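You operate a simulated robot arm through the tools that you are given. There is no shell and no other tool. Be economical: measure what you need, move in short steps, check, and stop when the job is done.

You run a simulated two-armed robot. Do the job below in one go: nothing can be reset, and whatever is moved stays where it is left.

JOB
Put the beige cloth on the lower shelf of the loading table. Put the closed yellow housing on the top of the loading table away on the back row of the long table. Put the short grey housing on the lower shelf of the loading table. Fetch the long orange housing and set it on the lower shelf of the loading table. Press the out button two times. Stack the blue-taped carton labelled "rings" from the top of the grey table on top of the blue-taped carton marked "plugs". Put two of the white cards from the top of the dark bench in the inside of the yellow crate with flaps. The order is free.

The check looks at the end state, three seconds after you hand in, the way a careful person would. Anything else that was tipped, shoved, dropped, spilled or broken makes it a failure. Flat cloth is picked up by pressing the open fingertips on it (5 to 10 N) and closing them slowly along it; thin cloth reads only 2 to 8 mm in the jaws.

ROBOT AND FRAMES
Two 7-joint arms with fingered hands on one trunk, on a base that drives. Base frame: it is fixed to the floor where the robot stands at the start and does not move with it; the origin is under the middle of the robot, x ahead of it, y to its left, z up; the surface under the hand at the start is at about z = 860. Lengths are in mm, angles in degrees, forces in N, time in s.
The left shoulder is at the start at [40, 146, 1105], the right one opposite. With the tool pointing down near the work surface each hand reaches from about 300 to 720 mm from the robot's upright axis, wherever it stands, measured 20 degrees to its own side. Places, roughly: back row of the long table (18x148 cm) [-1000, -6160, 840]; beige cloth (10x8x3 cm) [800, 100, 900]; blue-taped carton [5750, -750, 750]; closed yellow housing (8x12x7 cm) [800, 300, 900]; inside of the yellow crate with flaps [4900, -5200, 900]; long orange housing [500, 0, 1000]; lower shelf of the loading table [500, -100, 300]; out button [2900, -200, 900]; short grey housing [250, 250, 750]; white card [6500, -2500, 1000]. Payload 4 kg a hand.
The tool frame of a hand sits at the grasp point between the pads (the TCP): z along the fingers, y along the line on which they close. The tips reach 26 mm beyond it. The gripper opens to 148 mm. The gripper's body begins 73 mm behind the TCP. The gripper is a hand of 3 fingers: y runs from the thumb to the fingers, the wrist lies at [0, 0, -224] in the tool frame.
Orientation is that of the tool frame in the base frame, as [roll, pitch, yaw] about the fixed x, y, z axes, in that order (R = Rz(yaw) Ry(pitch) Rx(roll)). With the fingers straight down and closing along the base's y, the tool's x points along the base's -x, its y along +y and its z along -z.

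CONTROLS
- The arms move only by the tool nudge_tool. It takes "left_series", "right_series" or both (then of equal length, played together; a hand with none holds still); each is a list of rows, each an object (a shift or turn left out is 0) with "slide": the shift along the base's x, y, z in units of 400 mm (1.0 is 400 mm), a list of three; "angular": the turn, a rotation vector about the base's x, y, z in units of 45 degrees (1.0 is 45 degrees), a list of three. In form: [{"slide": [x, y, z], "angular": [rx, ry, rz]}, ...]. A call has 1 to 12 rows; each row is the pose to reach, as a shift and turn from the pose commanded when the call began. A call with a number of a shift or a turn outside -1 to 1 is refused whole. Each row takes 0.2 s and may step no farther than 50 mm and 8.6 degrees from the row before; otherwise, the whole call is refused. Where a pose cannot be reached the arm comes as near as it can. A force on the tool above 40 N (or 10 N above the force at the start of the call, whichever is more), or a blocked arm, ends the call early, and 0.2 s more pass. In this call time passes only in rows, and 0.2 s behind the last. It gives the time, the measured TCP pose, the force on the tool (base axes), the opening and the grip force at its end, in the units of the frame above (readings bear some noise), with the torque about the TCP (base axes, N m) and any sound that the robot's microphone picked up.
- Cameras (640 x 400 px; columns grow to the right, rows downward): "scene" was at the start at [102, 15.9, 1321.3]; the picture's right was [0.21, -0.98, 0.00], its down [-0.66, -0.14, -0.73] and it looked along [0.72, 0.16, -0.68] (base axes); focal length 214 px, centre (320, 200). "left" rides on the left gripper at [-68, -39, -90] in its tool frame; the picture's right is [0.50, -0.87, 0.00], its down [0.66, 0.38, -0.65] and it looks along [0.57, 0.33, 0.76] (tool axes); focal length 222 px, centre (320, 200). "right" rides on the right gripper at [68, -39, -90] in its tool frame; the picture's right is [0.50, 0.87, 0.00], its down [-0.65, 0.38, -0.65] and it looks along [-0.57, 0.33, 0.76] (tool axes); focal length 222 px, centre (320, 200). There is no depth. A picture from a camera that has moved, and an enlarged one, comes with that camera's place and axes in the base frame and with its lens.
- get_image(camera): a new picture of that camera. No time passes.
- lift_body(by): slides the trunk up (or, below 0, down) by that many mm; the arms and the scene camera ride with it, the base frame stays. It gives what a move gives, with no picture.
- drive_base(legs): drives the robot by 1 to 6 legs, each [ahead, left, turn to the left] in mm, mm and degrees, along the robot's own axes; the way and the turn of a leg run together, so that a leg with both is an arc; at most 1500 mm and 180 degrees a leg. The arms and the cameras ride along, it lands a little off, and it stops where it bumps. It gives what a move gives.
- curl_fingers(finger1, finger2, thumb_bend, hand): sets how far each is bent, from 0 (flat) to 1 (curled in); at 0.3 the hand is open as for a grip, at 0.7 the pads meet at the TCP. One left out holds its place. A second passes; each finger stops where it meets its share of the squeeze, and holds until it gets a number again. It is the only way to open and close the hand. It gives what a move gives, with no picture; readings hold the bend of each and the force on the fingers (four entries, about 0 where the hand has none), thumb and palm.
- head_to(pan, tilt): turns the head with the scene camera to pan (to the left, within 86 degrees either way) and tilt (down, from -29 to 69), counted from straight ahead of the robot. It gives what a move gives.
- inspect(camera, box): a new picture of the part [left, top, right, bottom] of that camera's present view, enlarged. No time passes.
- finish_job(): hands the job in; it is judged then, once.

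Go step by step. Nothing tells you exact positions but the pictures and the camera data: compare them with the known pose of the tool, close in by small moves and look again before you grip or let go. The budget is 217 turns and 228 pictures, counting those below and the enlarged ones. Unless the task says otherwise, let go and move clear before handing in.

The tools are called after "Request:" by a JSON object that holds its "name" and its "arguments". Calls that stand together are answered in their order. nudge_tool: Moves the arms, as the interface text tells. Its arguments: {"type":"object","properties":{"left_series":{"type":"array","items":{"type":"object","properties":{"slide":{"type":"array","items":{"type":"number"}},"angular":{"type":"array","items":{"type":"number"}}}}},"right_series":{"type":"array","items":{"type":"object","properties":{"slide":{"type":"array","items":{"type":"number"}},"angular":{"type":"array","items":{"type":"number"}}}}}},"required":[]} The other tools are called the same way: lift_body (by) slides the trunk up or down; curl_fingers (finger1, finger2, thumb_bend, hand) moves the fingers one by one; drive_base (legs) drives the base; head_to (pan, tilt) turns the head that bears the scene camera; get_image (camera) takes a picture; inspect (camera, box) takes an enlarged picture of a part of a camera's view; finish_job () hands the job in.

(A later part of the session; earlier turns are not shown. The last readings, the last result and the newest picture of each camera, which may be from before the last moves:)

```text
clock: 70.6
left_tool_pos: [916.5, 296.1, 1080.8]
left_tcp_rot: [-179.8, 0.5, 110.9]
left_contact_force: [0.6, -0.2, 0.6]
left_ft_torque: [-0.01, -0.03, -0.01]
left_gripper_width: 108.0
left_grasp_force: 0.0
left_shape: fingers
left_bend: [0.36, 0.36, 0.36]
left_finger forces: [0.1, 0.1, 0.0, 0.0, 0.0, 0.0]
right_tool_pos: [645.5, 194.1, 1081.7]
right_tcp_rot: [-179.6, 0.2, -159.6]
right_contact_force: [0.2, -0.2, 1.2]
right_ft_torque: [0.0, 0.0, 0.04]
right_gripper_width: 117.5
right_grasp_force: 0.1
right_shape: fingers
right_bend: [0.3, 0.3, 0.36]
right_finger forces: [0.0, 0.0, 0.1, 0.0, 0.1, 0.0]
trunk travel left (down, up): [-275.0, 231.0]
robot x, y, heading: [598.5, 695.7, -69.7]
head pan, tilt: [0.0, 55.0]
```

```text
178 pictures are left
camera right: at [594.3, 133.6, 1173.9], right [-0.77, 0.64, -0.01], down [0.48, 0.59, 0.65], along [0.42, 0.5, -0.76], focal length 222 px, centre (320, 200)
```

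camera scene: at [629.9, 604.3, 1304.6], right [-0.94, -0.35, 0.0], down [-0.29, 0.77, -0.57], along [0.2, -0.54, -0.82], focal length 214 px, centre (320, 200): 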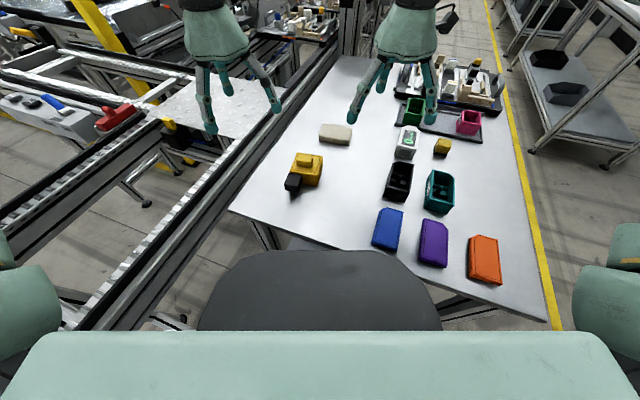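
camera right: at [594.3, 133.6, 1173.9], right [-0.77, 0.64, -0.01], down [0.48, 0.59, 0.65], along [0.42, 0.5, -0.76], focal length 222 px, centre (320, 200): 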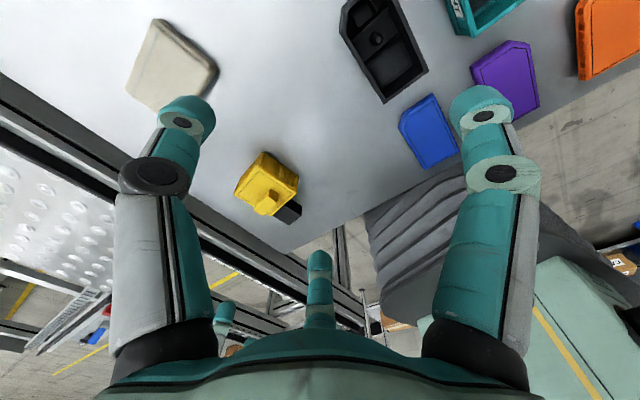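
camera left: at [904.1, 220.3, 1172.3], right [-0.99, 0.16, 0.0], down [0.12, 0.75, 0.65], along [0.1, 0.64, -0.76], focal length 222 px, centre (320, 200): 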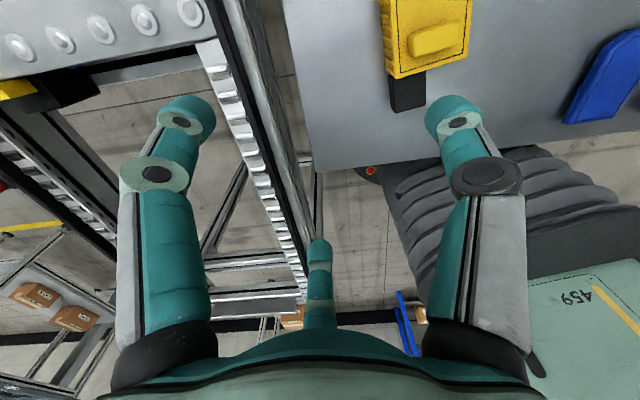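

From here cloth ≈ (770,65) with 100 mm along x, yellow body ≈ (809,237) with plug on +y. I turn the right hand to yaw 90 and bring it over the cloth while the left hand turns to yaw 180 higher up.

Request:
{"name": "curl_fingers", "arguments": {"hand": "right", "finger1": 0.3, "finger2": 0.3, "thumb_bend": 0.3}}

Request:
{"name": "nudge_tool", "arguments": {"right_series": [{"slide": [0.03, -0.03, 0], "angular": [0, 0, -0.163]}, {"slide": [0.06, -0.06, 0], "angular": [0, 0, -0.326]}, {"slide": [0.1, -0.1, 0], "angular": [0, 0, -0.489]}, {"slide": [0.14, -0.14, 0], "angular": [0, 0, -0.652]}, {"slide": [0.18, -0.18, 0], "angular": [0, 0, -0.815]}]}}

Request:
{"name": "nudge_tool", "arguments": {"right_series": [{"slide": [0.03, -0.03, -0.03], "angular": [0, 0, -0.163]}, {"slide": [0.06, -0.06, -0.06], "angular": [0, 0, -0.326]}, {"slide": [0.08, -0.09, -0.1], "angular": [0, 0, -0.489]}, {"slide": [0.1, -0.11, -0.15], "angular": [0, 0, -0.652]}, {"slide": [0.13, -0.1425, -0.18], "angular": [0, 0, -0.815]}]}}

Request:
{"name": "nudge_tool", "arguments": {"right_series": [{"angular": [0, 0, -0.163]}, {"angular": [0, 0, -0.326]}, {"angular": [0, 0, -0.489]}, {"angular": [0, 0, -0.652]}, {"angular": [0, 0, -0.815]}, {"angular": [0, 0, -0.815]}]}}

Request:
{"name": "get_image", "arguments": {"camera": "right"}}

Request:
{"name": "get_image", "arguments": {"camera": "scene"}}

```text
clock: 71.6
left_tool_pos: [916.5, 296.5, 1081.7]
left_tcp_rot: [-179.8, 0.5, 110.9]
left_contact_force: [0.1, 0.0, -0.3]
left_ft_torque: [-0.01, -0.01, -0.04]
left_gripper_width: 107.8
left_grasp_force: 0.1
left_shape: fingers
left_bend: [0.36, 0.36, 0.36]
left_finger forces: [0.1, 0.0, 0.1, 0.0, 0.0, 0.0]
right_tool_pos: [644.1, 194.2, 1083.1]
right_tcp_rot: [-179.6, 0.0, -159.7]
right_contact_force: [-0.3, -0.2, 0.1]
right_ft_torque: [-0.01, 0.05, 0.01]
right_gripper_width: 126.6
right_grasp_force: 0.1
right_shape: fingers
right_bend: [0.3, 0.3, 0.3]
right_finger forces: [0.0, 0.0, 0.0, 0.1, 0.0, 0.1]
trunk travel left (down, up): [-275.0, 231.0]
robot x, y, heading: [597.6, 698.3, -69.5]
head pan, tilt: [0.0, 55.0]
```

```text
clock: 72.8
left_tool_pos: [916.2, 296.9, 1081.3]
left_tcp_rot: [-179.7, 0.6, 111.0]
left_contact_force: [-0.5, -0.2, 0.4]
left_ft_torque: [-0.01, 0.06, -0.02]
left_gripper_width: 107.9
left_grasp_force: 0.1
left_shape: fingers
left_bend: [0.36, 0.36, 0.36]
left_finger forces: [0.0, 0.1, 0.0, 0.0, 0.0, 0.0]
right_tool_pos: [716.8, 122.5, 1082.9]
right_tcp_rot: [-179.6, 0.1, 163.7]
right_contact_force: [0.5, -1.7, 0.1]
right_ft_torque: [0.0, 0.01, -0.04]
right_gripper_width: 126.5
right_grasp_force: 0.0
right_shape: fingers
right_bend: [0.3, 0.3, 0.3]
right_finger forces: [0.0, 0.0, 0.0, 0.1, 0.0, 0.0]
trunk travel left (down, up): [-275.0, 231.0]
robot x, y, heading: [598.2, 692.6, -69.3]
head pan, tilt: [0.0, 55.0]
```

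```text
clock: 74.0
left_tool_pos: [916.6, 295.4, 1080.7]
left_tcp_rot: [-179.7, 0.5, 111.0]
left_contact_force: [1.0, 0.7, 0.8]
left_ft_torque: [-0.03, 0.03, 0.0]
left_gripper_width: 107.7
left_grasp_force: 0.0
left_shape: fingers
left_bend: [0.36, 0.36, 0.36]
left_finger forces: [0.1, 0.0, 0.0, 0.0, 0.0, 0.1]
right_tool_pos: [770.7, 65.4, 1012.2]
right_tcp_rot: [-179.5, 0.0, 127.0]
right_contact_force: [-0.3, 0.9, -0.4]
right_ft_torque: [-0.01, 0.0, -0.02]
right_gripper_width: 126.5
right_grasp_force: 0.1
right_shape: fingers
right_bend: [0.3, 0.3, 0.3]
right_finger forces: [0.0, 0.1, 0.1, 0.1, 0.1, 0.0]
trunk travel left (down, up): [-275.0, 231.0]
robot x, y, heading: [596.6, 697.8, -69.2]
head pan, tilt: [0.0, 55.0]
```

```text
clock: 75.4
left_tool_pos: [915.7, 295.5, 1081.2]
left_tcp_rot: [-179.7, 0.5, 111.0]
left_contact_force: [0.7, 0.9, 0.2]
left_ft_torque: [-0.01, 0.05, 0.0]
left_gripper_width: 108.1
left_grasp_force: 0.0
left_shape: fingers
left_bend: [0.36, 0.36, 0.36]
left_finger forces: [0.1, 0.0, 0.0, 0.1, 0.1, 0.0]
right_tool_pos: [768.6, 64.5, 1010.3]
right_tcp_rot: [-179.6, 0.0, 90.3]
right_contact_force: [0.2, 0.6, 0.0]
right_ft_torque: [0.04, 0.02, 0.02]
right_gripper_width: 126.6
right_grasp_force: 0.0
right_shape: fingers
right_bend: [0.3, 0.3, 0.3]
right_finger forces: [0.0, 0.0, 0.0, 0.1, 0.0, 0.0]
trunk travel left (down, up): [-275.0, 231.0]
robot x, y, heading: [596.6, 694.8, -69.6]
head pan, tilt: [0.0, 55.0]
```

```text
177 pictures are left
camera right: at [729.1, 131.9, 1101.9], right [0.86, 0.5, -0.01], down [0.39, -0.65, 0.65], along [0.32, -0.57, -0.76], focal length 222 px, centre (320, 200)
```

right: 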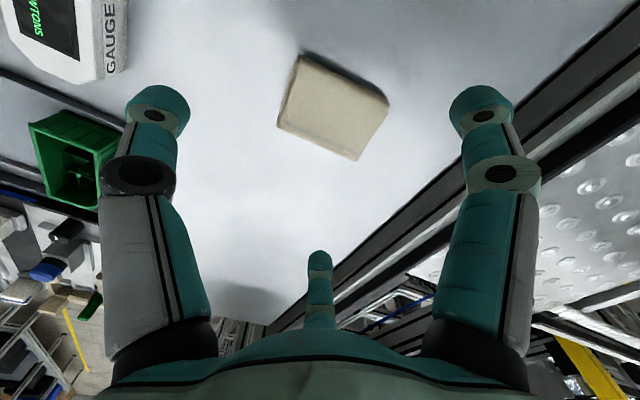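

```text
176 pictures are left
camera scene: at [629.7, 605.0, 1304.6], right [-0.94, -0.35, 0.0], down [-0.29, 0.77, -0.57], along [0.2, -0.54, -0.82], focal length 214 px, centre (320, 200)
```

scene: 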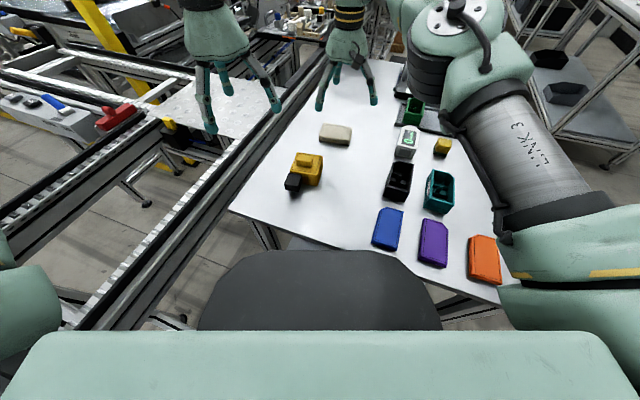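

Request:
{"name": "nudge_tool", "arguments": {"right_series": [{"slide": [0.013, 0.01, -0.08]}, {"slide": [0.013, 0.01, -0.16]}, {"slide": [0.013, 0.01, -0.22]}, {"slide": [0.013, 0.01, -0.26]}]}}

Request:
{"name": "get_image", "arguments": {"camera": "right"}}

```text
clock: 76.4
left_tool_pos: [916.4, 295.1, 1081.7]
left_tcp_rot: [-179.8, 0.5, 111.0]
left_contact_force: [-0.6, 0.1, -0.1]
left_ft_torque: [-0.01, -0.02, 0.0]
left_gripper_width: 107.6
left_grasp_force: 0.1
left_shape: fingers
left_bend: [0.36, 0.36, 0.36]
left_finger forces: [0.1, 0.1, 0.1, 0.0, 0.1, 0.1]
right_tool_pos: [775.3, 68.4, 905.0]
right_tcp_rot: [-179.5, 0.1, 90.5]
right_contact_force: [0.1, 0.5, 0.7]
right_ft_torque: [0.01, -0.07, 0.01]
right_gripper_width: 127.0
right_grasp_force: 0.0
right_shape: fingers
right_bend: [0.3, 0.3, 0.3]
right_finger forces: [0.1, 0.0, 0.1, 0.1, 0.1, 0.0]
trunk travel left (down, up): [-275.0, 231.0]
robot x, y, heading: [599.4, 697.8, -69.5]
head pan, tilt: [0.0, 55.0]
```

```text
175 pictures are left
camera right: at [735.1, 136.0, 997.0], right [0.86, 0.51, -0.01], down [0.39, -0.65, 0.65], along [0.33, -0.56, -0.76], focal length 222 px, centre (320, 200)
```

right: 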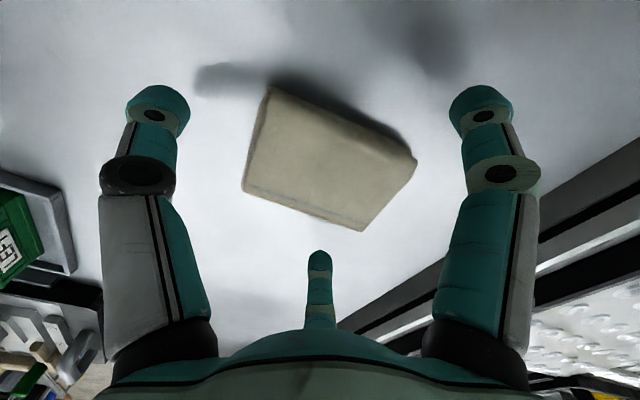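

Request:
{"name": "nudge_tool", "arguments": {"right_series": [{"slide": [0, 0, -0.015]}, {"slide": [0, 0, -0.027]}]}}

Request:
{"name": "curl_fingers", "arguments": {"hand": "right", "finger1": 0.42, "finger2": 0.42, "thumb_bend": 0.42}}

Request:
{"name": "curl_fingers", "arguments": {"hand": "right", "finger1": 0.52, "finger2": 0.52, "thumb_bend": 0.52}}

Request:
{"name": "get_image", "arguments": {"camera": "right"}}

```text
clock: 77.0
left_tool_pos: [916.1, 295.7, 1081.7]
left_tcp_rot: [-179.8, 0.5, 110.9]
left_contact_force: [0.4, -0.1, -0.1]
left_ft_torque: [-0.01, 0.01, -0.03]
left_gripper_width: 108.0
left_grasp_force: 0.0
left_shape: fingers
left_bend: [0.36, 0.36, 0.36]
left_finger forces: [0.1, 0.1, 0.1, 0.0, 0.1, 0.1]
right_tool_pos: [775.4, 70.2, 895.3]
right_tcp_rot: [-179.5, 0.1, 90.4]
right_contact_force: [0.1, 0.1, -0.2]
right_ft_torque: [-0.01, 0.0, 0.0]
right_gripper_width: 126.7
right_grasp_force: 0.1
right_shape: fingers
right_bend: [0.3, 0.3, 0.3]
right_finger forces: [0.0, 0.0, 0.0, 0.0, 0.0, 0.1]
trunk travel left (down, up): [-275.0, 231.0]
robot x, y, heading: [595.3, 693.5, -69.5]
head pan, tilt: [0.0, 55.0]
```

```text
clock: 78.0
left_tool_pos: [917.0, 296.7, 1080.2]
left_tcp_rot: [-179.8, 0.6, 111.0]
left_contact_force: [-1.2, 0.9, 0.1]
left_ft_torque: [-0.04, 0.0, -0.02]
left_gripper_width: 107.6
left_grasp_force: 0.1
left_shape: fingers
left_bend: [0.36, 0.36, 0.36]
left_finger forces: [0.0, 0.1, 0.0, 0.0, 0.1, 0.0]
right_tool_pos: [773.9, 70.4, 895.9]
right_tcp_rot: [-179.6, 0.1, 90.4]
right_contact_force: [-0.2, -1.0, 1.2]
right_ft_torque: [-0.01, 0.0, 0.0]
right_gripper_width: 88.9
right_grasp_force: 0.1
right_shape: fingers
right_bend: [0.42, 0.42, 0.42]
right_finger forces: [0.0, 0.0, 0.1, 0.0, 0.0, 0.0]
trunk travel left (down, up): [-275.0, 231.0]
robot x, y, heading: [596.7, 691.0, -69.7]
head pan, tilt: [0.0, 55.0]
```

```text
clock: 79.0
left_tool_pos: [916.3, 295.8, 1082.1]
left_tcp_rot: [-179.8, 0.5, 111.0]
left_contact_force: [-0.1, 0.9, 0.1]
left_ft_torque: [0.01, 0.02, 0.01]
left_gripper_width: 107.8
left_grasp_force: 0.0
left_shape: fingers
left_bend: [0.36, 0.36, 0.36]
left_finger forces: [0.1, 0.0, 0.0, 0.0, 0.1, 0.1]
right_tool_pos: [774.5, 68.8, 895.8]
right_tcp_rot: [-179.6, 0.1, 90.3]
right_contact_force: [0.2, -0.7, 0.4]
right_ft_torque: [0.02, 0.04, -0.01]
right_gripper_width: 65.2
right_grasp_force: 4.3
right_shape: fingers
right_bend: [0.49, 0.48, 0.5]
right_finger forces: [2.3, 3.1, 0.0, 0.0, 3.0, 0.0]
trunk travel left (down, up): [-275.0, 231.0]
robot x, y, heading: [595.1, 695.7, -69.3]
head pan, tilt: [0.0, 55.0]
```

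```text
174 pictures are left
camera right: at [735.2, 136.7, 987.4], right [0.86, 0.51, -0.01], down [0.39, -0.65, 0.65], along [0.33, -0.56, -0.76], focal length 222 px, centre (320, 200)
```

right: 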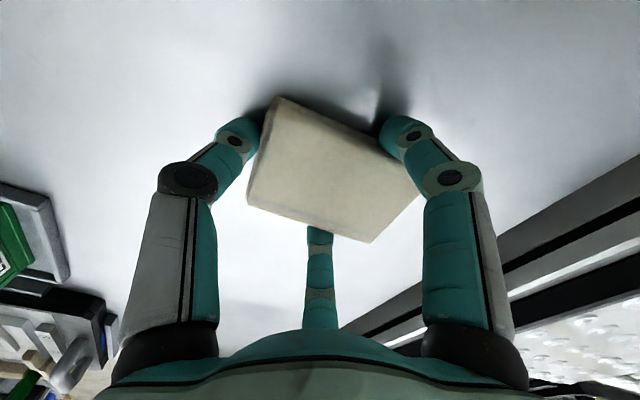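

Request:
{"name": "curl_fingers", "arguments": {"hand": "right", "finger1": 0.6, "finger2": 0.6, "thumb_bend": 0.61}}

Request:
{"name": "nudge_tool", "arguments": {"right_series": [{"slide": [0, 0, 0.02]}, {"slide": [0, 0, 0.06]}, {"slide": [0, 0, 0.12]}]}}

Request:
{"name": "get_image", "arguments": {"camera": "right"}}

```text
clock: 80.0
left_tool_pos: [917.1, 296.1, 1081.0]
left_tcp_rot: [-179.7, 0.6, 111.0]
left_contact_force: [0.0, 0.4, -0.3]
left_ft_torque: [0.01, 0.0, -0.02]
left_gripper_width: 107.6
left_grasp_force: 0.0
left_shape: fingers
left_bend: [0.36, 0.36, 0.36]
left_finger forces: [0.0, 0.1, 0.0, 0.0, 0.0, 0.0]
right_tool_pos: [774.5, 68.5, 896.1]
right_tcp_rot: [-179.7, 0.1, 90.3]
right_contact_force: [-1.0, 1.3, 0.8]
right_ft_torque: [0.01, 0.02, 0.05]
right_gripper_width: 57.1
right_grasp_force: 13.0
right_shape: fingers
right_bend: [0.5, 0.47, 0.54]
right_finger forces: [6.7, 8.4, 0.0, 0.0, 9.9, 0.0]
trunk travel left (down, up): [-275.0, 231.0]
robot x, y, heading: [599.5, 697.1, -69.4]
head pan, tilt: [0.0, 55.0]
```

```text
clock: 80.8
left_tool_pos: [916.7, 296.8, 1080.5]
left_tcp_rot: [-179.7, 0.7, 111.0]
left_contact_force: [0.2, -0.5, -0.1]
left_ft_torque: [0.0, 0.0, 0.0]
left_gripper_width: 107.5
left_grasp_force: 0.0
left_shape: fingers
left_bend: [0.36, 0.36, 0.36]
left_finger forces: [0.1, 0.0, 0.0, 0.1, 0.0, 0.0]
right_tool_pos: [774.9, 71.5, 945.4]
right_tcp_rot: [-179.4, 0.0, 90.4]
right_contact_force: [0.2, -0.2, -0.5]
right_ft_torque: [0.0, 0.01, 0.03]
right_gripper_width: 57.0
right_grasp_force: 12.9
right_shape: fingers
right_bend: [0.5, 0.47, 0.54]
right_finger forces: [6.7, 8.3, 0.1, 0.0, 9.7, 0.0]
trunk travel left (down, up): [-275.0, 231.0]
robot x, y, heading: [597.8, 693.4, -69.4]
head pan, tilt: [0.0, 55.0]
```

```text
173 pictures are left
camera right: at [735.4, 138.1, 1036.9], right [0.86, 0.51, -0.01], down [0.39, -0.65, 0.65], along [0.33, -0.56, -0.76], focal length 222 px, centre (320, 200)
```

right: 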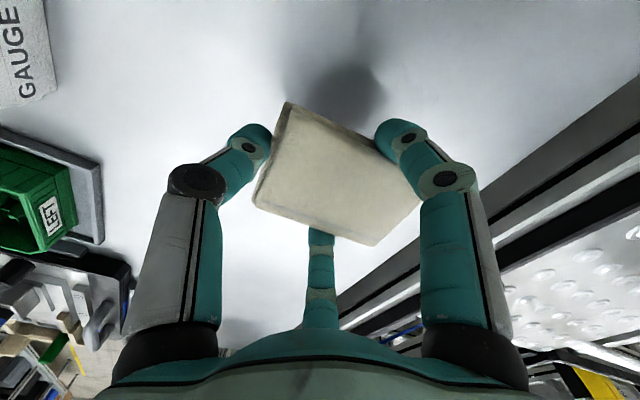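

Cloth is held. I retract the right hand up to its side and bring the left hand, turned to yaw 180, above the yellow housing.

Request:
{"name": "nudge_tool", "arguments": {"right_series": [{"slide": [0, 0, 0.1]}, {"slide": [0, 0, 0.2]}, {"slide": [-0.05, 0.03, 0.3]}, {"slide": [-0.12, 0.07, 0.38]}, {"slide": [-0.22, 0.12, 0.4]}, {"slide": [-0.32, 0.17, 0.4]}, {"slide": [-0.42, 0.22, 0.4]}, {"slide": [-0.48, 0.26, 0.4]}]}}

Request:
{"name": "curl_fingers", "arguments": {"hand": "left", "finger1": 0.3, "finger2": 0.3, "thumb_bend": 0.3}}

Request:
{"name": "nudge_tool", "arguments": {"left_series": [{"slide": [-0.05, -0.03, 0], "angular": [0, 0, 0.153]}, {"slide": [-0.1, -0.06, 0], "angular": [0, 0, 0.307]}, {"slide": [-0.16, -0.09, 0], "angular": [0, 0, 0.46]}, {"slide": [-0.21, -0.12, 0], "angular": [0, 0, 0.613]}, {"slide": [-0.267, -0.148, -0.02], "angular": [0, 0, 0.767]}]}}

Request:
{"name": "nudge_tool", "arguments": {"left_series": [{"slide": [0, 0, 0], "angular": [0, 0, 0.153]}, {"slide": [0, 0, -0.02], "angular": [0, 0, 0.307]}, {"slide": [0, 0, -0.04], "angular": [0, 0, 0.46]}, {"slide": [0, 0, -0.06], "angular": [0, 0, 0.613]}, {"slide": [0, 0, -0.08], "angular": [0, 0, 0.767]}]}}

Request:
{"name": "get_image", "arguments": {"camera": "left"}}

Request:
{"name": "get_image", "arguments": {"camera": "scene"}}

```text
clock: 82.6
left_tool_pos: [918.3, 295.5, 1079.9]
left_tcp_rot: [-179.8, 0.6, 111.0]
left_contact_force: [0.1, -0.5, -0.1]
left_ft_torque: [0.01, 0.03, 0.0]
left_gripper_width: 107.9
left_grasp_force: 0.1
left_shape: fingers
left_bend: [0.36, 0.36, 0.36]
left_finger forces: [0.0, 0.0, 0.0, 0.1, 0.0, 0.0]
right_tool_pos: [665.3, 61.3, 1166.3]
right_tcp_rot: [-179.4, -0.1, 90.5]
right_contact_force: [-0.2, -0.4, -1.0]
right_ft_torque: [-0.01, 0.0, 0.01]
right_gripper_width: 56.8
right_grasp_force: 11.9
right_shape: fingers
right_bend: [0.51, 0.47, 0.55]
right_finger forces: [6.6, 8.3, 0.0, 0.0, 9.7, 0.0]
right hand out of reach, approached as far as the arm can: row 3, 4, 5, 6, 7, 8
trunk travel left (down, up): [-275.0, 231.0]
robot x, y, heading: [595.6, 692.6, -69.3]
head pan, tilt: [0.0, 55.0]
```

```text
clock: 83.6
left_tool_pos: [916.9, 295.7, 1080.9]
left_tcp_rot: [-179.8, 0.5, 110.9]
left_contact_force: [0.3, 0.7, -0.6]
left_ft_torque: [-0.05, -0.01, -0.02]
left_gripper_width: 126.3
left_grasp_force: 0.1
left_shape: fingers
left_bend: [0.3, 0.3, 0.3]
left_finger forces: [0.1, 0.1, 0.0, 0.1, 0.0, 0.0]
right_tool_pos: [664.3, 61.5, 1166.0]
right_tcp_rot: [-179.5, 0.0, 90.4]
right_contact_force: [-0.5, 0.3, -0.7]
right_ft_torque: [-0.01, 0.04, 0.0]
right_gripper_width: 56.6
right_grasp_force: 12.6
right_shape: fingers
right_bend: [0.51, 0.47, 0.55]
right_finger forces: [6.6, 8.3, 0.1, 0.0, 9.6, 0.0]
trunk travel left (down, up): [-275.0, 231.0]
robot x, y, heading: [599.5, 694.5, -69.6]
head pan, tilt: [0.0, 55.0]
```

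```text
clock: 84.8
left_tool_pos: [807.5, 238.5, 1073.2]
left_tcp_rot: [-179.7, 0.5, 145.8]
left_contact_force: [0.6, -0.4, -1.1]
left_ft_torque: [0.02, -0.05, -0.03]
left_gripper_width: 126.5
left_grasp_force: 0.1
left_shape: fingers
left_bend: [0.3, 0.3, 0.3]
left_finger forces: [0.0, 0.0, 0.1, 0.0, 0.0, 0.1]
right_tool_pos: [662.8, 61.5, 1165.5]
right_tcp_rot: [-179.6, -0.1, 90.5]
right_contact_force: [0.1, 0.2, -0.7]
right_ft_torque: [0.03, -0.01, -0.02]
right_gripper_width: 56.7
right_grasp_force: 12.2
right_shape: fingers
right_bend: [0.51, 0.47, 0.55]
right_finger forces: [6.6, 8.2, 0.0, 0.1, 9.6, 0.0]
trunk travel left (down, up): [-275.0, 231.0]
robot x, y, heading: [595.7, 696.7, -69.4]
head pan, tilt: [0.0, 55.0]
```

```text
clock: 86.0
left_tool_pos: [809.3, 237.3, 1040.7]
left_tcp_rot: [-179.7, 0.5, -179.8]
left_contact_force: [0.1, 0.5, 0.3]
left_ft_torque: [0.03, 0.02, 0.0]
left_gripper_width: 126.5
left_grasp_force: 0.1
left_shape: fingers
left_bend: [0.3, 0.3, 0.3]
left_finger forces: [0.0, 0.0, 0.0, 0.0, 0.0, 0.1]
right_tool_pos: [663.9, 61.9, 1166.1]
right_tcp_rot: [-179.4, 0.1, 90.4]
right_contact_force: [0.6, 0.0, -1.2]
right_ft_torque: [-0.02, 0.04, 0.01]
right_gripper_width: 56.5
right_grasp_force: 12.5
right_shape: fingers
right_bend: [0.51, 0.47, 0.55]
right_finger forces: [6.7, 8.2, 0.1, 0.0, 9.6, 0.1]
trunk travel left (down, up): [-275.0, 231.0]
robot x, y, heading: [599.2, 690.6, -69.3]
head pan, tilt: [0.0, 55.0]
```

```text
172 pictures are left
camera left: at [875.6, 200.4, 1132.4], right [-0.5, -0.87, 0.0], down [-0.66, 0.38, 0.65], along [-0.56, 0.32, -0.76], focal length 222 px, centre (320, 200)
```

left: 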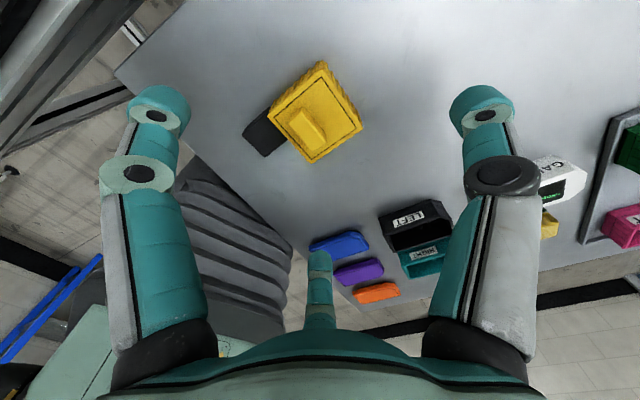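

```text
171 pictures are left
camera scene: at [629.9, 604.8, 1304.6], right [-0.94, -0.35, 0.0], down [-0.29, 0.77, -0.57], along [0.2, -0.54, -0.82], focal length 214 px, centre (320, 200)
```

scene: 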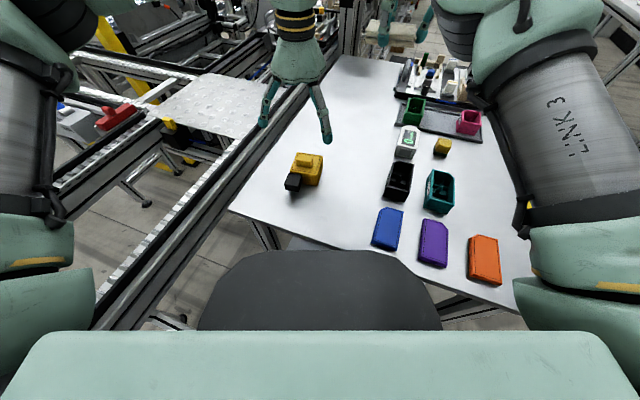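

Request:
{"name": "nudge_tool", "arguments": {"left_series": [{"slide": [-0.005, 0.008, -0.1]}, {"slide": [-0.005, 0.008, -0.2]}, {"slide": [-0.005, 0.008, -0.28]}]}}

Request:
{"name": "get_image", "arguments": {"camera": "left"}}

```text
clock: 86.8
left_tool_pos: [808.3, 239.4, 928.8]
left_tcp_rot: [-179.8, 0.5, -179.9]
left_contact_force: [-0.4, 0.4, 0.3]
left_ft_torque: [0.01, -0.01, 0.0]
left_gripper_width: 126.6
left_grasp_force: 0.0
left_shape: fingers
left_bend: [0.3, 0.3, 0.3]
left_finger forces: [0.0, 0.0, 0.0, 0.0, 0.0, 0.0]
right_tool_pos: [663.2, 62.0, 1166.1]
right_tcp_rot: [-179.5, -0.1, 90.4]
right_contact_force: [-0.4, -0.3, 0.3]
right_ft_torque: [-0.03, 0.01, -0.01]
right_gripper_width: 56.9
right_grasp_force: 12.2
right_shape: fingers
right_bend: [0.51, 0.47, 0.55]
right_finger forces: [6.6, 8.2, 0.0, 0.1, 9.7, 0.1]
trunk travel left (down, up): [-275.0, 231.0]
robot x, y, heading: [596.1, 694.3, -69.4]
head pan, tilt: [0.0, 55.0]
```

```text
170 pictures are left
camera left: at [875.0, 201.8, 1020.9], right [-0.5, -0.87, 0.0], down [-0.66, 0.38, 0.65], along [-0.56, 0.32, -0.76], focal length 222 px, centre (320, 200)
```

left: 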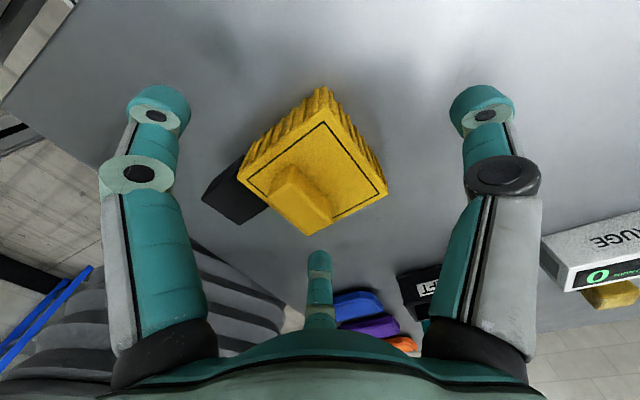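

Request:
{"name": "nudge_tool", "arguments": {"left_series": [{"slide": [-0.002, 0.002, -0.05]}, {"slide": [-0.002, 0.002, -0.08]}]}}

Request:
{"name": "curl_fingers", "arguments": {"hand": "left", "finger1": 0.44, "finger2": 0.44, "thumb_bend": 0.48}}

Request:
{"name": "curl_fingers", "arguments": {"hand": "left", "finger1": 0.58, "finger2": 0.58, "thumb_bend": 0.62}}

Request:
{"name": "get_image", "arguments": {"camera": "left"}}

```text
clock: 87.4
left_tool_pos: [807.4, 240.7, 896.3]
left_tcp_rot: [-179.7, 0.6, -179.9]
left_contact_force: [0.1, 0.1, 0.1]
left_ft_torque: [0.01, 0.0, 0.01]
left_gripper_width: 126.3
left_grasp_force: 0.0
left_shape: fingers
left_bend: [0.3, 0.3, 0.3]
left_finger forces: [0.0, 0.0, 0.0, 0.0, 0.0, 0.0]
right_tool_pos: [664.4, 61.0, 1166.1]
right_tcp_rot: [-179.5, 0.1, 90.4]
right_contact_force: [0.2, 0.3, 0.6]
right_ft_torque: [0.0, 0.03, 0.0]
right_gripper_width: 56.4
right_grasp_force: 12.2
right_shape: fingers
right_bend: [0.51, 0.47, 0.55]
right_finger forces: [6.6, 8.2, 0.0, 0.0, 9.6, 0.0]
trunk travel left (down, up): [-275.0, 231.0]
robot x, y, heading: [596.8, 693.7, -69.3]
head pan, tilt: [0.0, 55.0]
```

```text
clock: 88.4
left_tool_pos: [808.4, 238.9, 898.0]
left_tcp_rot: [-179.8, 0.6, -179.9]
left_contact_force: [-0.9, 0.5, -0.2]
left_ft_torque: [-0.01, 0.01, 0.0]
left_gripper_width: 75.8
left_grasp_force: 0.0
left_shape: fingers
left_bend: [0.44, 0.43, 0.48]
left_finger forces: [0.1, 0.4, 0.1, 0.1, 0.0, 0.0]
right_tool_pos: [664.2, 61.8, 1165.7]
right_tcp_rot: [-179.5, 0.1, 90.4]
right_contact_force: [-0.3, 0.0, -1.0]
right_ft_torque: [0.01, 0.01, 0.05]
right_gripper_width: 56.8
right_grasp_force: 12.3
right_shape: fingers
right_bend: [0.51, 0.47, 0.55]
right_finger forces: [6.5, 8.2, 0.0, 0.1, 9.7, 0.0]
trunk travel left (down, up): [-275.0, 231.0]
robot x, y, heading: [595.5, 693.6, -69.4]
head pan, tilt: [0.0, 55.0]
```

```text
clock: 89.4
left_tool_pos: [809.4, 240.4, 896.8]
left_tcp_rot: [-179.8, 0.5, -179.9]
left_contact_force: [-1.1, -0.6, 1.3]
left_ft_torque: [0.01, 0.01, -0.01]
left_gripper_width: 56.4
left_grasp_force: 10.8
left_shape: fingers
left_bend: [0.48, 0.48, 0.57]
left_finger forces: [7.2, 6.0, 0.0, 0.0, 7.7, 0.0]
right_tool_pos: [664.8, 62.3, 1165.6]
right_tcp_rot: [-179.5, 0.0, 90.4]
right_contact_force: [-0.2, 0.8, -0.4]
right_ft_torque: [0.02, 0.03, 0.01]
right_gripper_width: 56.7
right_grasp_force: 12.1
right_shape: fingers
right_bend: [0.51, 0.47, 0.55]
right_finger forces: [6.6, 8.2, 0.0, 0.0, 9.6, 0.0]
trunk travel left (down, up): [-275.0, 231.0]
robot x, y, heading: [596.0, 690.0, -69.7]
head pan, tilt: [0.0, 55.0]
```

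```text
169 pictures are left
camera left: at [874.5, 202.3, 988.5], right [-0.5, -0.87, 0.0], down [-0.66, 0.38, 0.65], along [-0.56, 0.32, -0.76], focal length 222 px, centre (320, 200)
```

left: 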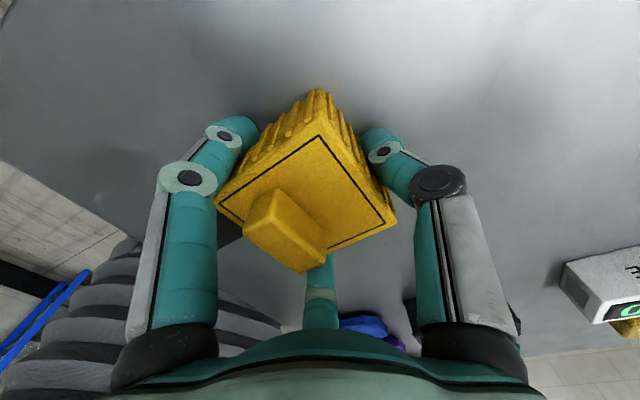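

Request:
{"name": "curl_fingers", "arguments": {"hand": "left", "finger1": 0.66, "finger2": 0.66, "thumb_bend": 0.7}}

Request:
{"name": "nudge_tool", "arguments": {"left_series": [{"slide": [0, 0, 0.03]}, {"slide": [0, 0, 0.1]}, {"slide": [0, 0, 0.2]}, {"slide": [0, 0, 0.3]}, {"slide": [0, 0.0, 0.4]}, {"slide": [0.0, 0, 0.5]}]}}

Request:
{"name": "get_image", "arguments": {"camera": "left"}}

Request:
{"name": "get_image", "arguments": {"camera": "scene"}}

```text
clock: 90.4
left_tool_pos: [808.1, 240.6, 896.5]
left_tcp_rot: [-179.9, 0.7, -179.9]
left_contact_force: [-0.1, -1.1, -0.1]
left_ft_torque: [0.08, 0.0, 0.0]
left_gripper_width: 51.0
left_grasp_force: 12.3
left_shape: fingers
left_bend: [0.47, 0.5, 0.63]
left_finger forces: [8.8, 6.9, 0.0, 0.0, 10.1, 0.1]
right_tool_pos: [664.1, 63.7, 1166.2]
right_tcp_rot: [-179.4, -0.1, 90.4]
right_contact_force: [-0.1, 0.3, -0.3]
right_ft_torque: [-0.01, -0.01, -0.03]
right_gripper_width: 56.9
right_grasp_force: 12.4
right_shape: fingers
right_bend: [0.51, 0.47, 0.55]
right_finger forces: [6.5, 8.2, 0.0, 0.0, 9.7, 0.0]
trunk travel left (down, up): [-275.0, 231.0]
robot x, y, heading: [594.9, 693.2, -69.3]
head pan, tilt: [0.0, 55.0]
```

```text
clock: 91.8
left_tool_pos: [807.7, 242.7, 1098.3]
left_tcp_rot: [-179.9, 0.5, -179.8]
left_contact_force: [0.6, -0.3, -2.3]
left_ft_torque: [-0.06, 0.0, 0.01]
left_gripper_width: 50.9
left_grasp_force: 12.6
left_shape: fingers
left_bend: [0.47, 0.5, 0.64]
left_finger forces: [8.7, 6.8, 0.1, 0.0, 10.1, 0.0]
right_tool_pos: [663.0, 62.9, 1166.5]
right_tcp_rot: [-179.7, 0.0, 90.5]
right_contact_force: [-0.7, 0.5, -0.3]
right_ft_torque: [0.01, -0.02, -0.01]
right_gripper_width: 56.5
right_grasp_force: 12.3
right_shape: fingers
right_bend: [0.51, 0.47, 0.55]
right_finger forces: [6.6, 8.2, 0.1, 0.0, 9.6, 0.0]
trunk travel left (down, up): [-275.0, 231.0]
robot x, y, heading: [596.4, 692.0, -69.4]
head pan, tilt: [0.0, 55.0]
```

```text
168 pictures are left
camera left: at [874.2, 205.0, 1189.5], right [-0.5, -0.87, 0.0], down [-0.66, 0.38, 0.65], along [-0.56, 0.32, -0.76], focal length 222 px, centre (320, 200)
```

left: 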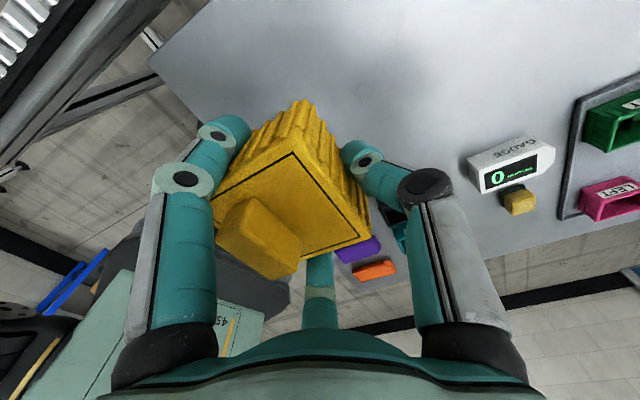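

```text
167 pictures are left
camera scene: at [629.0, 605.5, 1304.7], right [-0.94, -0.35, 0.0], down [-0.29, 0.77, -0.57], along [0.2, -0.54, -0.82], focal length 214 px, centre (320, 200)
```

scene: 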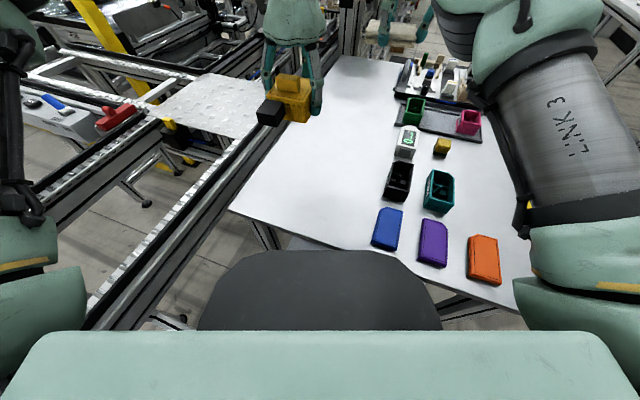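

Both items are held. I back out, turn to face the table front again, and position the robot at y≈175 so the right hand reaches the free middle of the shelf.

Request:
{"name": "drive_base", "arguments": {"legs": [[-220, 0, 0], [0, 0, 69.4], [-990, 0, 0], [0, -720, 0]]}}

Request:
{"name": "nudge_tool", "arguments": {"left_series": [{"slide": [0, 0.05, 0]}, {"slide": [-0.08, 0.13, 0]}, {"slide": [-0.16, 0.21, 0]}, {"slide": [-0.24, 0.29, 0]}, {"slide": [-0.32, 0.37, 0]}, {"slide": [-0.36, 0.45, 0.05]}, {"slide": [-0.38, 0.53, 0.1]}, {"slide": [-0.38, 0.6, 0.15]}]}}

Request:
{"name": "get_image", "arguments": {"camera": "scene"}}

```text
clock: 104.8
left_tool_pos: [26.0, 214.8, 1097.3]
left_tcp_rot: [-179.9, 0.5, -110.3]
left_contact_force: [-0.4, -0.7, -2.1]
left_ft_torque: [-0.04, -0.04, -0.01]
left_gripper_width: 50.7
left_grasp_force: 12.6
left_shape: fingers
left_bend: [0.47, 0.5, 0.64]
left_finger forces: [8.7, 6.6, 0.0, 0.1, 10.0, 0.1]
right_tool_pos: [145.0, 16.6, 1165.7]
right_tcp_rot: [-179.5, 0.1, 160.0]
right_contact_force: [0.4, -0.1, -0.3]
right_ft_torque: [-0.02, 0.01, 0.0]
right_gripper_width: 56.7
right_grasp_force: 11.9
right_shape: fingers
right_bend: [0.51, 0.47, 0.55]
right_finger forces: [6.2, 8.0, 0.0, 0.1, 9.2, 0.0]
trunk travel left (down, up): [-275.0, 231.0]
robot x, y, heading: [-472.2, 174.1, 0.2]
head pan, tilt: [0.0, 55.0]
```

```text
clock: 106.6
left_tool_pos: [-127.5, 457.2, 1157.9]
left_tcp_rot: [-179.8, 0.5, -110.4]
left_contact_force: [0.0, 0.4, -1.1]
left_ft_torque: [-0.07, -0.05, 0.03]
left_gripper_width: 50.4
left_grasp_force: 12.8
left_shape: fingers
left_bend: [0.47, 0.5, 0.64]
left_finger forces: [8.5, 6.9, 0.0, 0.1, 9.9, 0.0]
right_tool_pos: [144.9, 17.6, 1167.3]
right_tcp_rot: [-179.6, -0.1, 160.0]
right_contact_force: [0.3, 0.9, -0.8]
right_ft_torque: [0.0, 0.01, -0.03]
right_gripper_width: 56.6
right_grasp_force: 11.7
right_shape: fingers
right_bend: [0.51, 0.47, 0.55]
right_finger forces: [6.2, 7.9, 0.1, 0.1, 9.3, 0.0]
trunk travel left (down, up): [-275.0, 231.0]
robot x, y, heading: [-470.2, 172.0, 0.2]
head pan, tilt: [0.0, 55.0]
```

```text
166 pictures are left
camera scene: at [-377.7, 172.5, 1304.7], right [0.0, -1.0, 0.0], down [-0.82, 0.0, -0.57], along [0.57, 0.0, -0.82], focal length 214 px, centre (320, 200)
```

scene: 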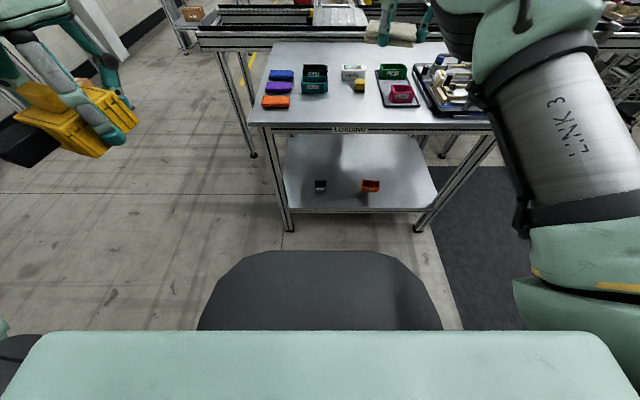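

Request:
{"name": "lift_body", "arguments": {"by": -270}}

Request:
{"name": "nudge_tool", "arguments": {"right_series": [{"slide": [-0.06, 0, -0.1]}, {"slide": [-0.12, 0, -0.2]}, {"slide": [-0.18, 0, -0.3]}, {"slide": [-0.2, 0, -0.4]}, {"slide": [-0.2, 0, -0.5]}, {"slide": [-0.2, 0, -0.6]}, {"slide": [-0.2, 0, -0.7]}, {"slide": [-0.2, 0, -0.8]}, {"slide": [-0.2, 0, -0.9]}, {"slide": [-0.15, 0, -1.0]}]}}

Request:
{"name": "nudge_tool", "arguments": {"right_series": [{"slide": [0.05, 0, -0.1]}, {"slide": [0.1, 0, -0.2]}, {"slide": [0.13, 0.01, -0.3]}, {"slide": [0.13, 0.01, -0.34]}]}}

Request:
{"name": "get_image", "arguments": {"camera": "scene"}}

Request:
{"name": "get_image", "arguments": {"camera": "right"}}

```text
clock: 109.3
left_tool_pos: [-128.3, 455.5, 888.3]
left_tcp_rot: [-179.9, 0.5, -110.4]
left_contact_force: [-0.4, 0.4, -2.3]
left_ft_torque: [-0.06, -0.06, -0.02]
left_gripper_width: 50.1
left_grasp_force: 12.4
left_shape: fingers
left_bend: [0.47, 0.5, 0.64]
left_finger forces: [8.5, 6.7, 0.0, 0.1, 9.8, 0.0]
right_tool_pos: [144.3, 17.0, 896.4]
right_tcp_rot: [-179.5, 0.1, 160.0]
right_contact_force: [-0.1, -0.1, -0.5]
right_ft_torque: [0.03, 0.01, -0.01]
right_gripper_width: 56.3
right_grasp_force: 11.8
right_shape: fingers
right_bend: [0.51, 0.47, 0.55]
right_finger forces: [6.2, 7.9, 0.1, 0.0, 9.1, 0.1]
trunk travel left (down, up): [-5.0, 501.0]
robot x, y, heading: [-466.2, 172.2, 0.2]
head pan, tilt: [0.0, 55.0]
```

```text
clock: 111.5
left_tool_pos: [-127.6, 456.2, 889.8]
left_tcp_rot: [-179.8, 0.5, -110.3]
left_contact_force: [-1.1, -0.6, -1.6]
left_ft_torque: [-0.06, -0.05, 0.01]
left_gripper_width: 50.4
left_grasp_force: 12.5
left_shape: fingers
left_bend: [0.47, 0.5, 0.64]
left_finger forces: [8.4, 6.7, 0.0, 0.0, 9.9, 0.1]
right_tool_pos: [202.5, 58.9, 553.8]
right_tcp_rot: [-179.5, -0.2, 160.0]
right_contact_force: [-1.1, 0.0, -0.7]
right_ft_torque: [-0.04, 0.04, 0.0]
right_gripper_width: 52.1
right_grasp_force: 11.5
right_shape: fingers
right_bend: [0.52, 0.47, 0.55]
right_finger forces: [6.2, 8.6, 0.0, 0.0, 8.5, 0.0]
right hand out of reach, approached as far as the arm can: row 1, 2, 3, 4, 5, 6, 7, 8, 9, 10
trunk travel left (down, up): [-5.0, 501.0]
robot x, y, heading: [-471.6, 171.8, 0.2]
head pan, tilt: [0.0, 55.0]
```

```text
clock: 112.5
left_tool_pos: [-126.0, 457.6, 888.3]
left_tcp_rot: [-179.8, 0.5, -110.3]
left_contact_force: [-0.4, -0.4, -2.6]
left_ft_torque: [-0.01, -0.05, 0.01]
left_gripper_width: 50.3
left_grasp_force: 12.7
left_shape: fingers
left_bend: [0.47, 0.5, 0.64]
left_finger forces: [8.4, 6.8, 0.0, 0.0, 9.8, 0.0]
right_tool_pos: [190.4, 62.7, 464.1]
right_tcp_rot: [-179.5, 0.1, 160.0]
right_contact_force: [-0.4, -0.2, -1.0]
right_ft_torque: [-0.02, -0.01, 0.02]
right_gripper_width: 51.7
right_grasp_force: 11.6
right_shape: fingers
right_bend: [0.52, 0.47, 0.56]
right_finger forces: [6.4, 8.7, 0.0, 0.1, 8.5, 0.0]
right hand out of reach, approached as far as the arm can: row 1, 2, 3, 4
trunk travel left (down, up): [-5.0, 501.0]
robot x, y, heading: [-471.7, 173.7, 0.2]
head pan, tilt: [0.0, 55.0]
```

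```text
165 pictures are left
camera scene: at [-377.3, 172.7, 1035.3], right [0.0, -1.0, 0.0], down [-0.82, 0.0, -0.57], along [0.57, 0.0, -0.82], focal length 214 px, centre (320, 200)
```

scene: 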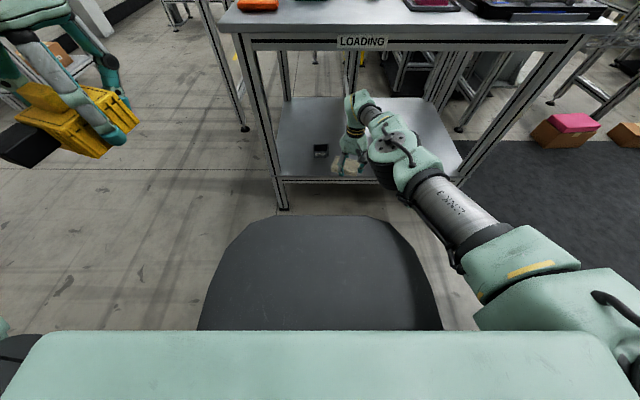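

```text
164 pictures are left
camera right: at [111.8, 49.8, 554.9], right [-0.17, 0.98, -0.01], down [0.75, 0.14, 0.65], along [0.64, 0.11, -0.76], focal length 222 px, centre (320, 200)
```

right: 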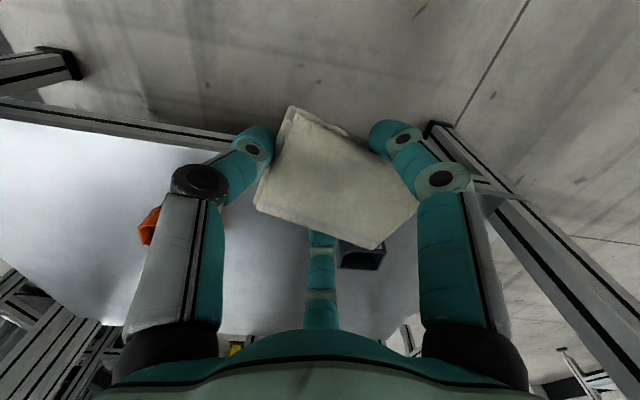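

The right arm hit a joint limit with this wrist yaw. I rotate the wrist back toward neutral.

Request:
{"name": "nudge_tool", "arguments": {"right_series": [{"slide": [0, 0, 0.05], "angular": [0, 0, 0.15]}, {"slide": [0, 0, 0.1], "angular": [0, 0, 0.3]}, {"slide": [0, 0, 0.1], "angular": [0, 0, 0.45]}, {"slide": [0, 0, 0.1], "angular": [0, 0, 0.6]}, {"slide": [0, 0, 0.1], "angular": [0, 0, 0.75]}, {"slide": [0, 0, 0.1], "angular": [0, 0, 0.9]}]}}

Request:
{"name": "get_image", "arguments": {"camera": "scene"}}

```text
clock: 113.9
left_tool_pos: [-127.3, 455.8, 888.4]
left_tcp_rot: [-179.8, 0.5, -110.3]
left_contact_force: [-0.1, 0.1, -2.0]
left_ft_torque: [-0.03, -0.06, -0.03]
left_gripper_width: 50.5
left_grasp_force: 12.3
left_shape: fingers
left_bend: [0.47, 0.5, 0.64]
left_finger forces: [8.4, 6.7, 0.0, 0.0, 9.7, 0.0]
right_tool_pos: [194.7, 66.1, 501.4]
right_tcp_rot: [-179.7, -0.2, -159.3]
right_contact_force: [-0.8, 0.2, 1.0]
right_ft_torque: [-0.04, -0.01, 0.0]
right_gripper_width: 51.6
right_grasp_force: 11.5
right_shape: fingers
right_bend: [0.52, 0.47, 0.56]
right_finger forces: [6.4, 8.5, 0.0, 0.1, 8.4, 0.0]
right hand out of reach, approached as far as the arm can: row 2, 3, 4, 5, 6
trunk travel left (down, up): [-5.0, 501.0]
robot x, y, heading: [-469.4, 173.3, 0.3]
head pan, tilt: [0.0, 55.0]
```

```text
163 pictures are left
camera scene: at [-377.1, 171.8, 1035.3], right [0.0, -1.0, 0.0], down [-0.82, 0.0, -0.57], along [0.57, 0.0, -0.82], focal length 214 px, centre (320, 200)
```

scene: 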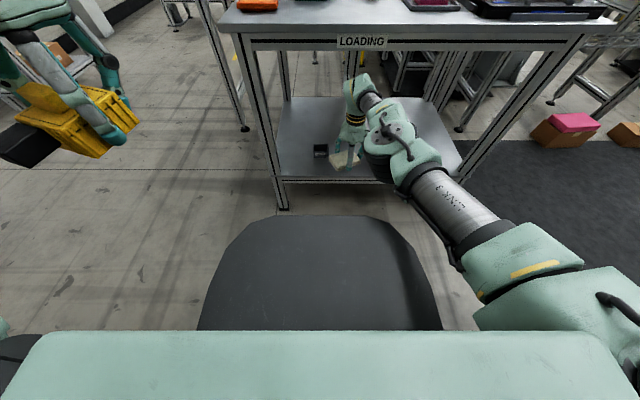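

Request:
{"name": "drive_base", "arguments": {"legs": [[-250, 0, 0]]}}

Request:
{"name": "nudge_tool", "arguments": {"right_series": [{"slide": [-0.05, 0, 0.1], "angular": [0, 0, -0.12]}, {"slide": [-0.1, 0, 0.2], "angular": [0, 0, -0.25]}, {"slide": [-0.15, 0, 0.3], "angular": [0, 0, -0.35]}, {"slide": [-0.2, 0, 0.4], "angular": [0, 0, -0.45]}, {"slide": [-0.25, 0, 0.5], "angular": [0, 0, -0.45]}, {"slide": [-0.3, 0, 0.6], "angular": [0, 0, -0.45]}, {"slide": [-0.35, 0, 0.7], "angular": [0, 0, -0.45]}, {"slide": [-0.4, 0, 0.8], "angular": [0, 0, -0.45]}, {"slide": [-0.43, 0, 0.9], "angular": [0, 0, -0.45]}, {"slide": [-0.43, 0, 1.0], "angular": [0, 0, -0.45]}]}}

Request:
{"name": "get_image", "arguments": {"camera": "scene"}}

```text
clock: 115.8
left_tool_pos: [-382.8, 455.9, 888.8]
left_tcp_rot: [-179.8, 0.7, -110.0]
left_contact_force: [-0.8, -0.8, -1.6]
left_ft_torque: [-0.03, -0.05, 0.01]
left_gripper_width: 50.2
left_grasp_force: 12.4
left_shape: fingers
left_bend: [0.47, 0.5, 0.64]
left_finger forces: [8.4, 6.7, 0.0, 0.1, 9.7, 0.0]
right_tool_pos: [-57.8, 70.3, 502.3]
right_tcp_rot: [-179.7, -0.1, -159.1]
right_contact_force: [0.1, 0.8, -0.8]
right_ft_torque: [0.0, 0.02, -0.04]
right_gripper_width: 51.9
right_grasp_force: 12.0
right_shape: fingers
right_bend: [0.52, 0.47, 0.56]
right_finger forces: [6.3, 8.5, 0.1, 0.1, 8.4, 0.1]
trunk travel left (down, up): [-5.0, 501.0]
robot x, y, heading: [-724.4, 172.5, 0.8]
head pan, tilt: [0.0, 55.0]
```

```text
clock: 118.2
left_tool_pos: [-382.7, 458.3, 888.2]
left_tcp_rot: [-179.8, 0.4, -109.8]
left_contact_force: [0.3, -0.5, -1.4]
left_ft_torque: [-0.06, -0.03, 0.01]
left_gripper_width: 50.1
left_grasp_force: 12.4
left_shape: fingers
left_bend: [0.47, 0.5, 0.64]
left_finger forces: [8.3, 6.6, 0.1, 0.1, 9.8, 0.0]
right_tool_pos: [-175.4, 39.3, 956.6]
right_tcp_rot: [169.4, 2.8, 165.4]
right_contact_force: [-1.0, 0.9, 0.0]
right_ft_torque: [-0.08, 0.0, 0.0]
right_gripper_width: 50.7
right_grasp_force: 10.3
right_shape: fingers
right_bend: [0.52, 0.48, 0.56]
right_finger forces: [6.7, 7.4, 0.0, 0.1, 7.0, 0.1]
right hand out of reach, approached as far as the arm can: row 1, 2, 3, 4, 5, 6, 7, 8, 9
trunk travel left (down, up): [-5.0, 501.0]
robot x, y, heading: [-721.8, 174.6, 0.5]
head pan, tilt: [0.0, 55.0]
stopped in row 10 (right hand): the arm was blocked; the commanded pose is now the measured one
```

```text
162 pictures are left
camera scene: at [-630.7, 172.4, 1035.2], right [0.01, -1.0, 0.0], down [-0.82, -0.01, -0.57], along [0.57, 0.0, -0.82], focal length 214 px, centre (320, 200)
```

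scene: 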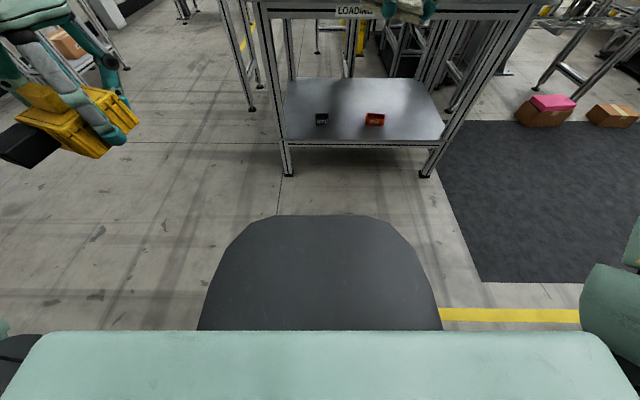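

Request:
{"name": "nudge_tool", "arguments": {"right_series": [{"slide": [-0.04, 0.01, 0.0], "angular": [-0.1, 0.06, 0.1]}, {"slide": [-0.1, 0.02, 0.0], "angular": [-0.211, 0.121, 0.2]}, {"slide": [-0.15, 0.02, -0.03], "angular": [-0.211, 0.121, 0.3]}, {"slide": [-0.2, 0.02, -0.06], "angular": [-0.211, 0.121, 0.33]}]}}

Request:
{"name": "get_image", "arguments": {"camera": "scene"}}

Request:
{"name": "get_image", "arguments": {"camera": "right"}}

```text
clock: 119.2
left_tool_pos: [-383.6, 457.4, 888.7]
left_tcp_rot: [-179.8, 0.5, -109.9]
left_contact_force: [-0.2, 0.3, -1.9]
left_ft_torque: [0.01, -0.06, -0.03]
left_gripper_width: 50.0
left_grasp_force: 12.5
left_shape: fingers
left_bend: [0.47, 0.5, 0.64]
left_finger forces: [8.3, 6.5, 0.0, 0.0, 9.7, 0.1]
right_tool_pos: [-256.3, 43.0, 932.7]
right_tcp_rot: [179.2, -1.5, -179.5]
right_contact_force: [-0.7, 0.0, -1.0]
right_ft_torque: [0.0, 0.01, -0.01]
right_gripper_width: 50.6
right_grasp_force: 11.0
right_shape: fingers
right_bend: [0.52, 0.48, 0.56]
right_finger forces: [6.7, 7.5, 0.1, 0.0, 6.8, 0.0]
trunk travel left (down, up): [-5.0, 501.0]
robot x, y, heading: [-722.4, 170.5, 0.6]
head pan, tilt: [0.0, 55.0]
```

```text
161 pictures are left
camera scene: at [-631.0, 170.6, 1035.3], right [0.01, -1.0, 0.0], down [-0.82, -0.01, -0.57], along [0.57, 0.01, -0.82], focal length 214 px, centre (320, 200)
```

scene: 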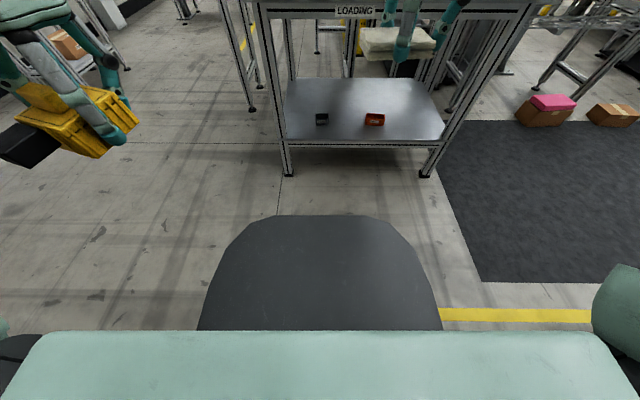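

```text
160 pictures are left
camera right: at [-322.3, 2.1, 1025.3], right [-0.51, 0.86, 0.02], down [0.67, 0.38, 0.64], along [0.54, 0.34, -0.77], focal length 222 px, centre (320, 200)
```

right: 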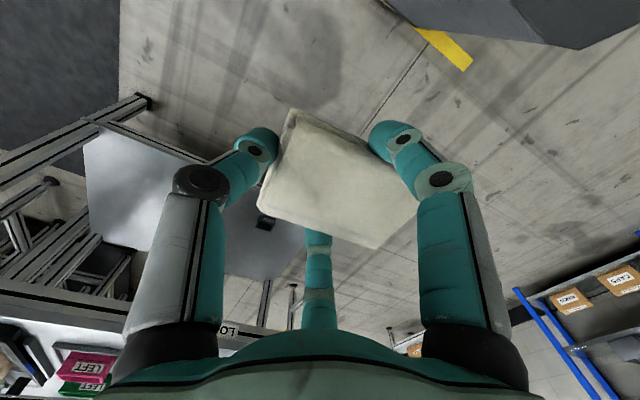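

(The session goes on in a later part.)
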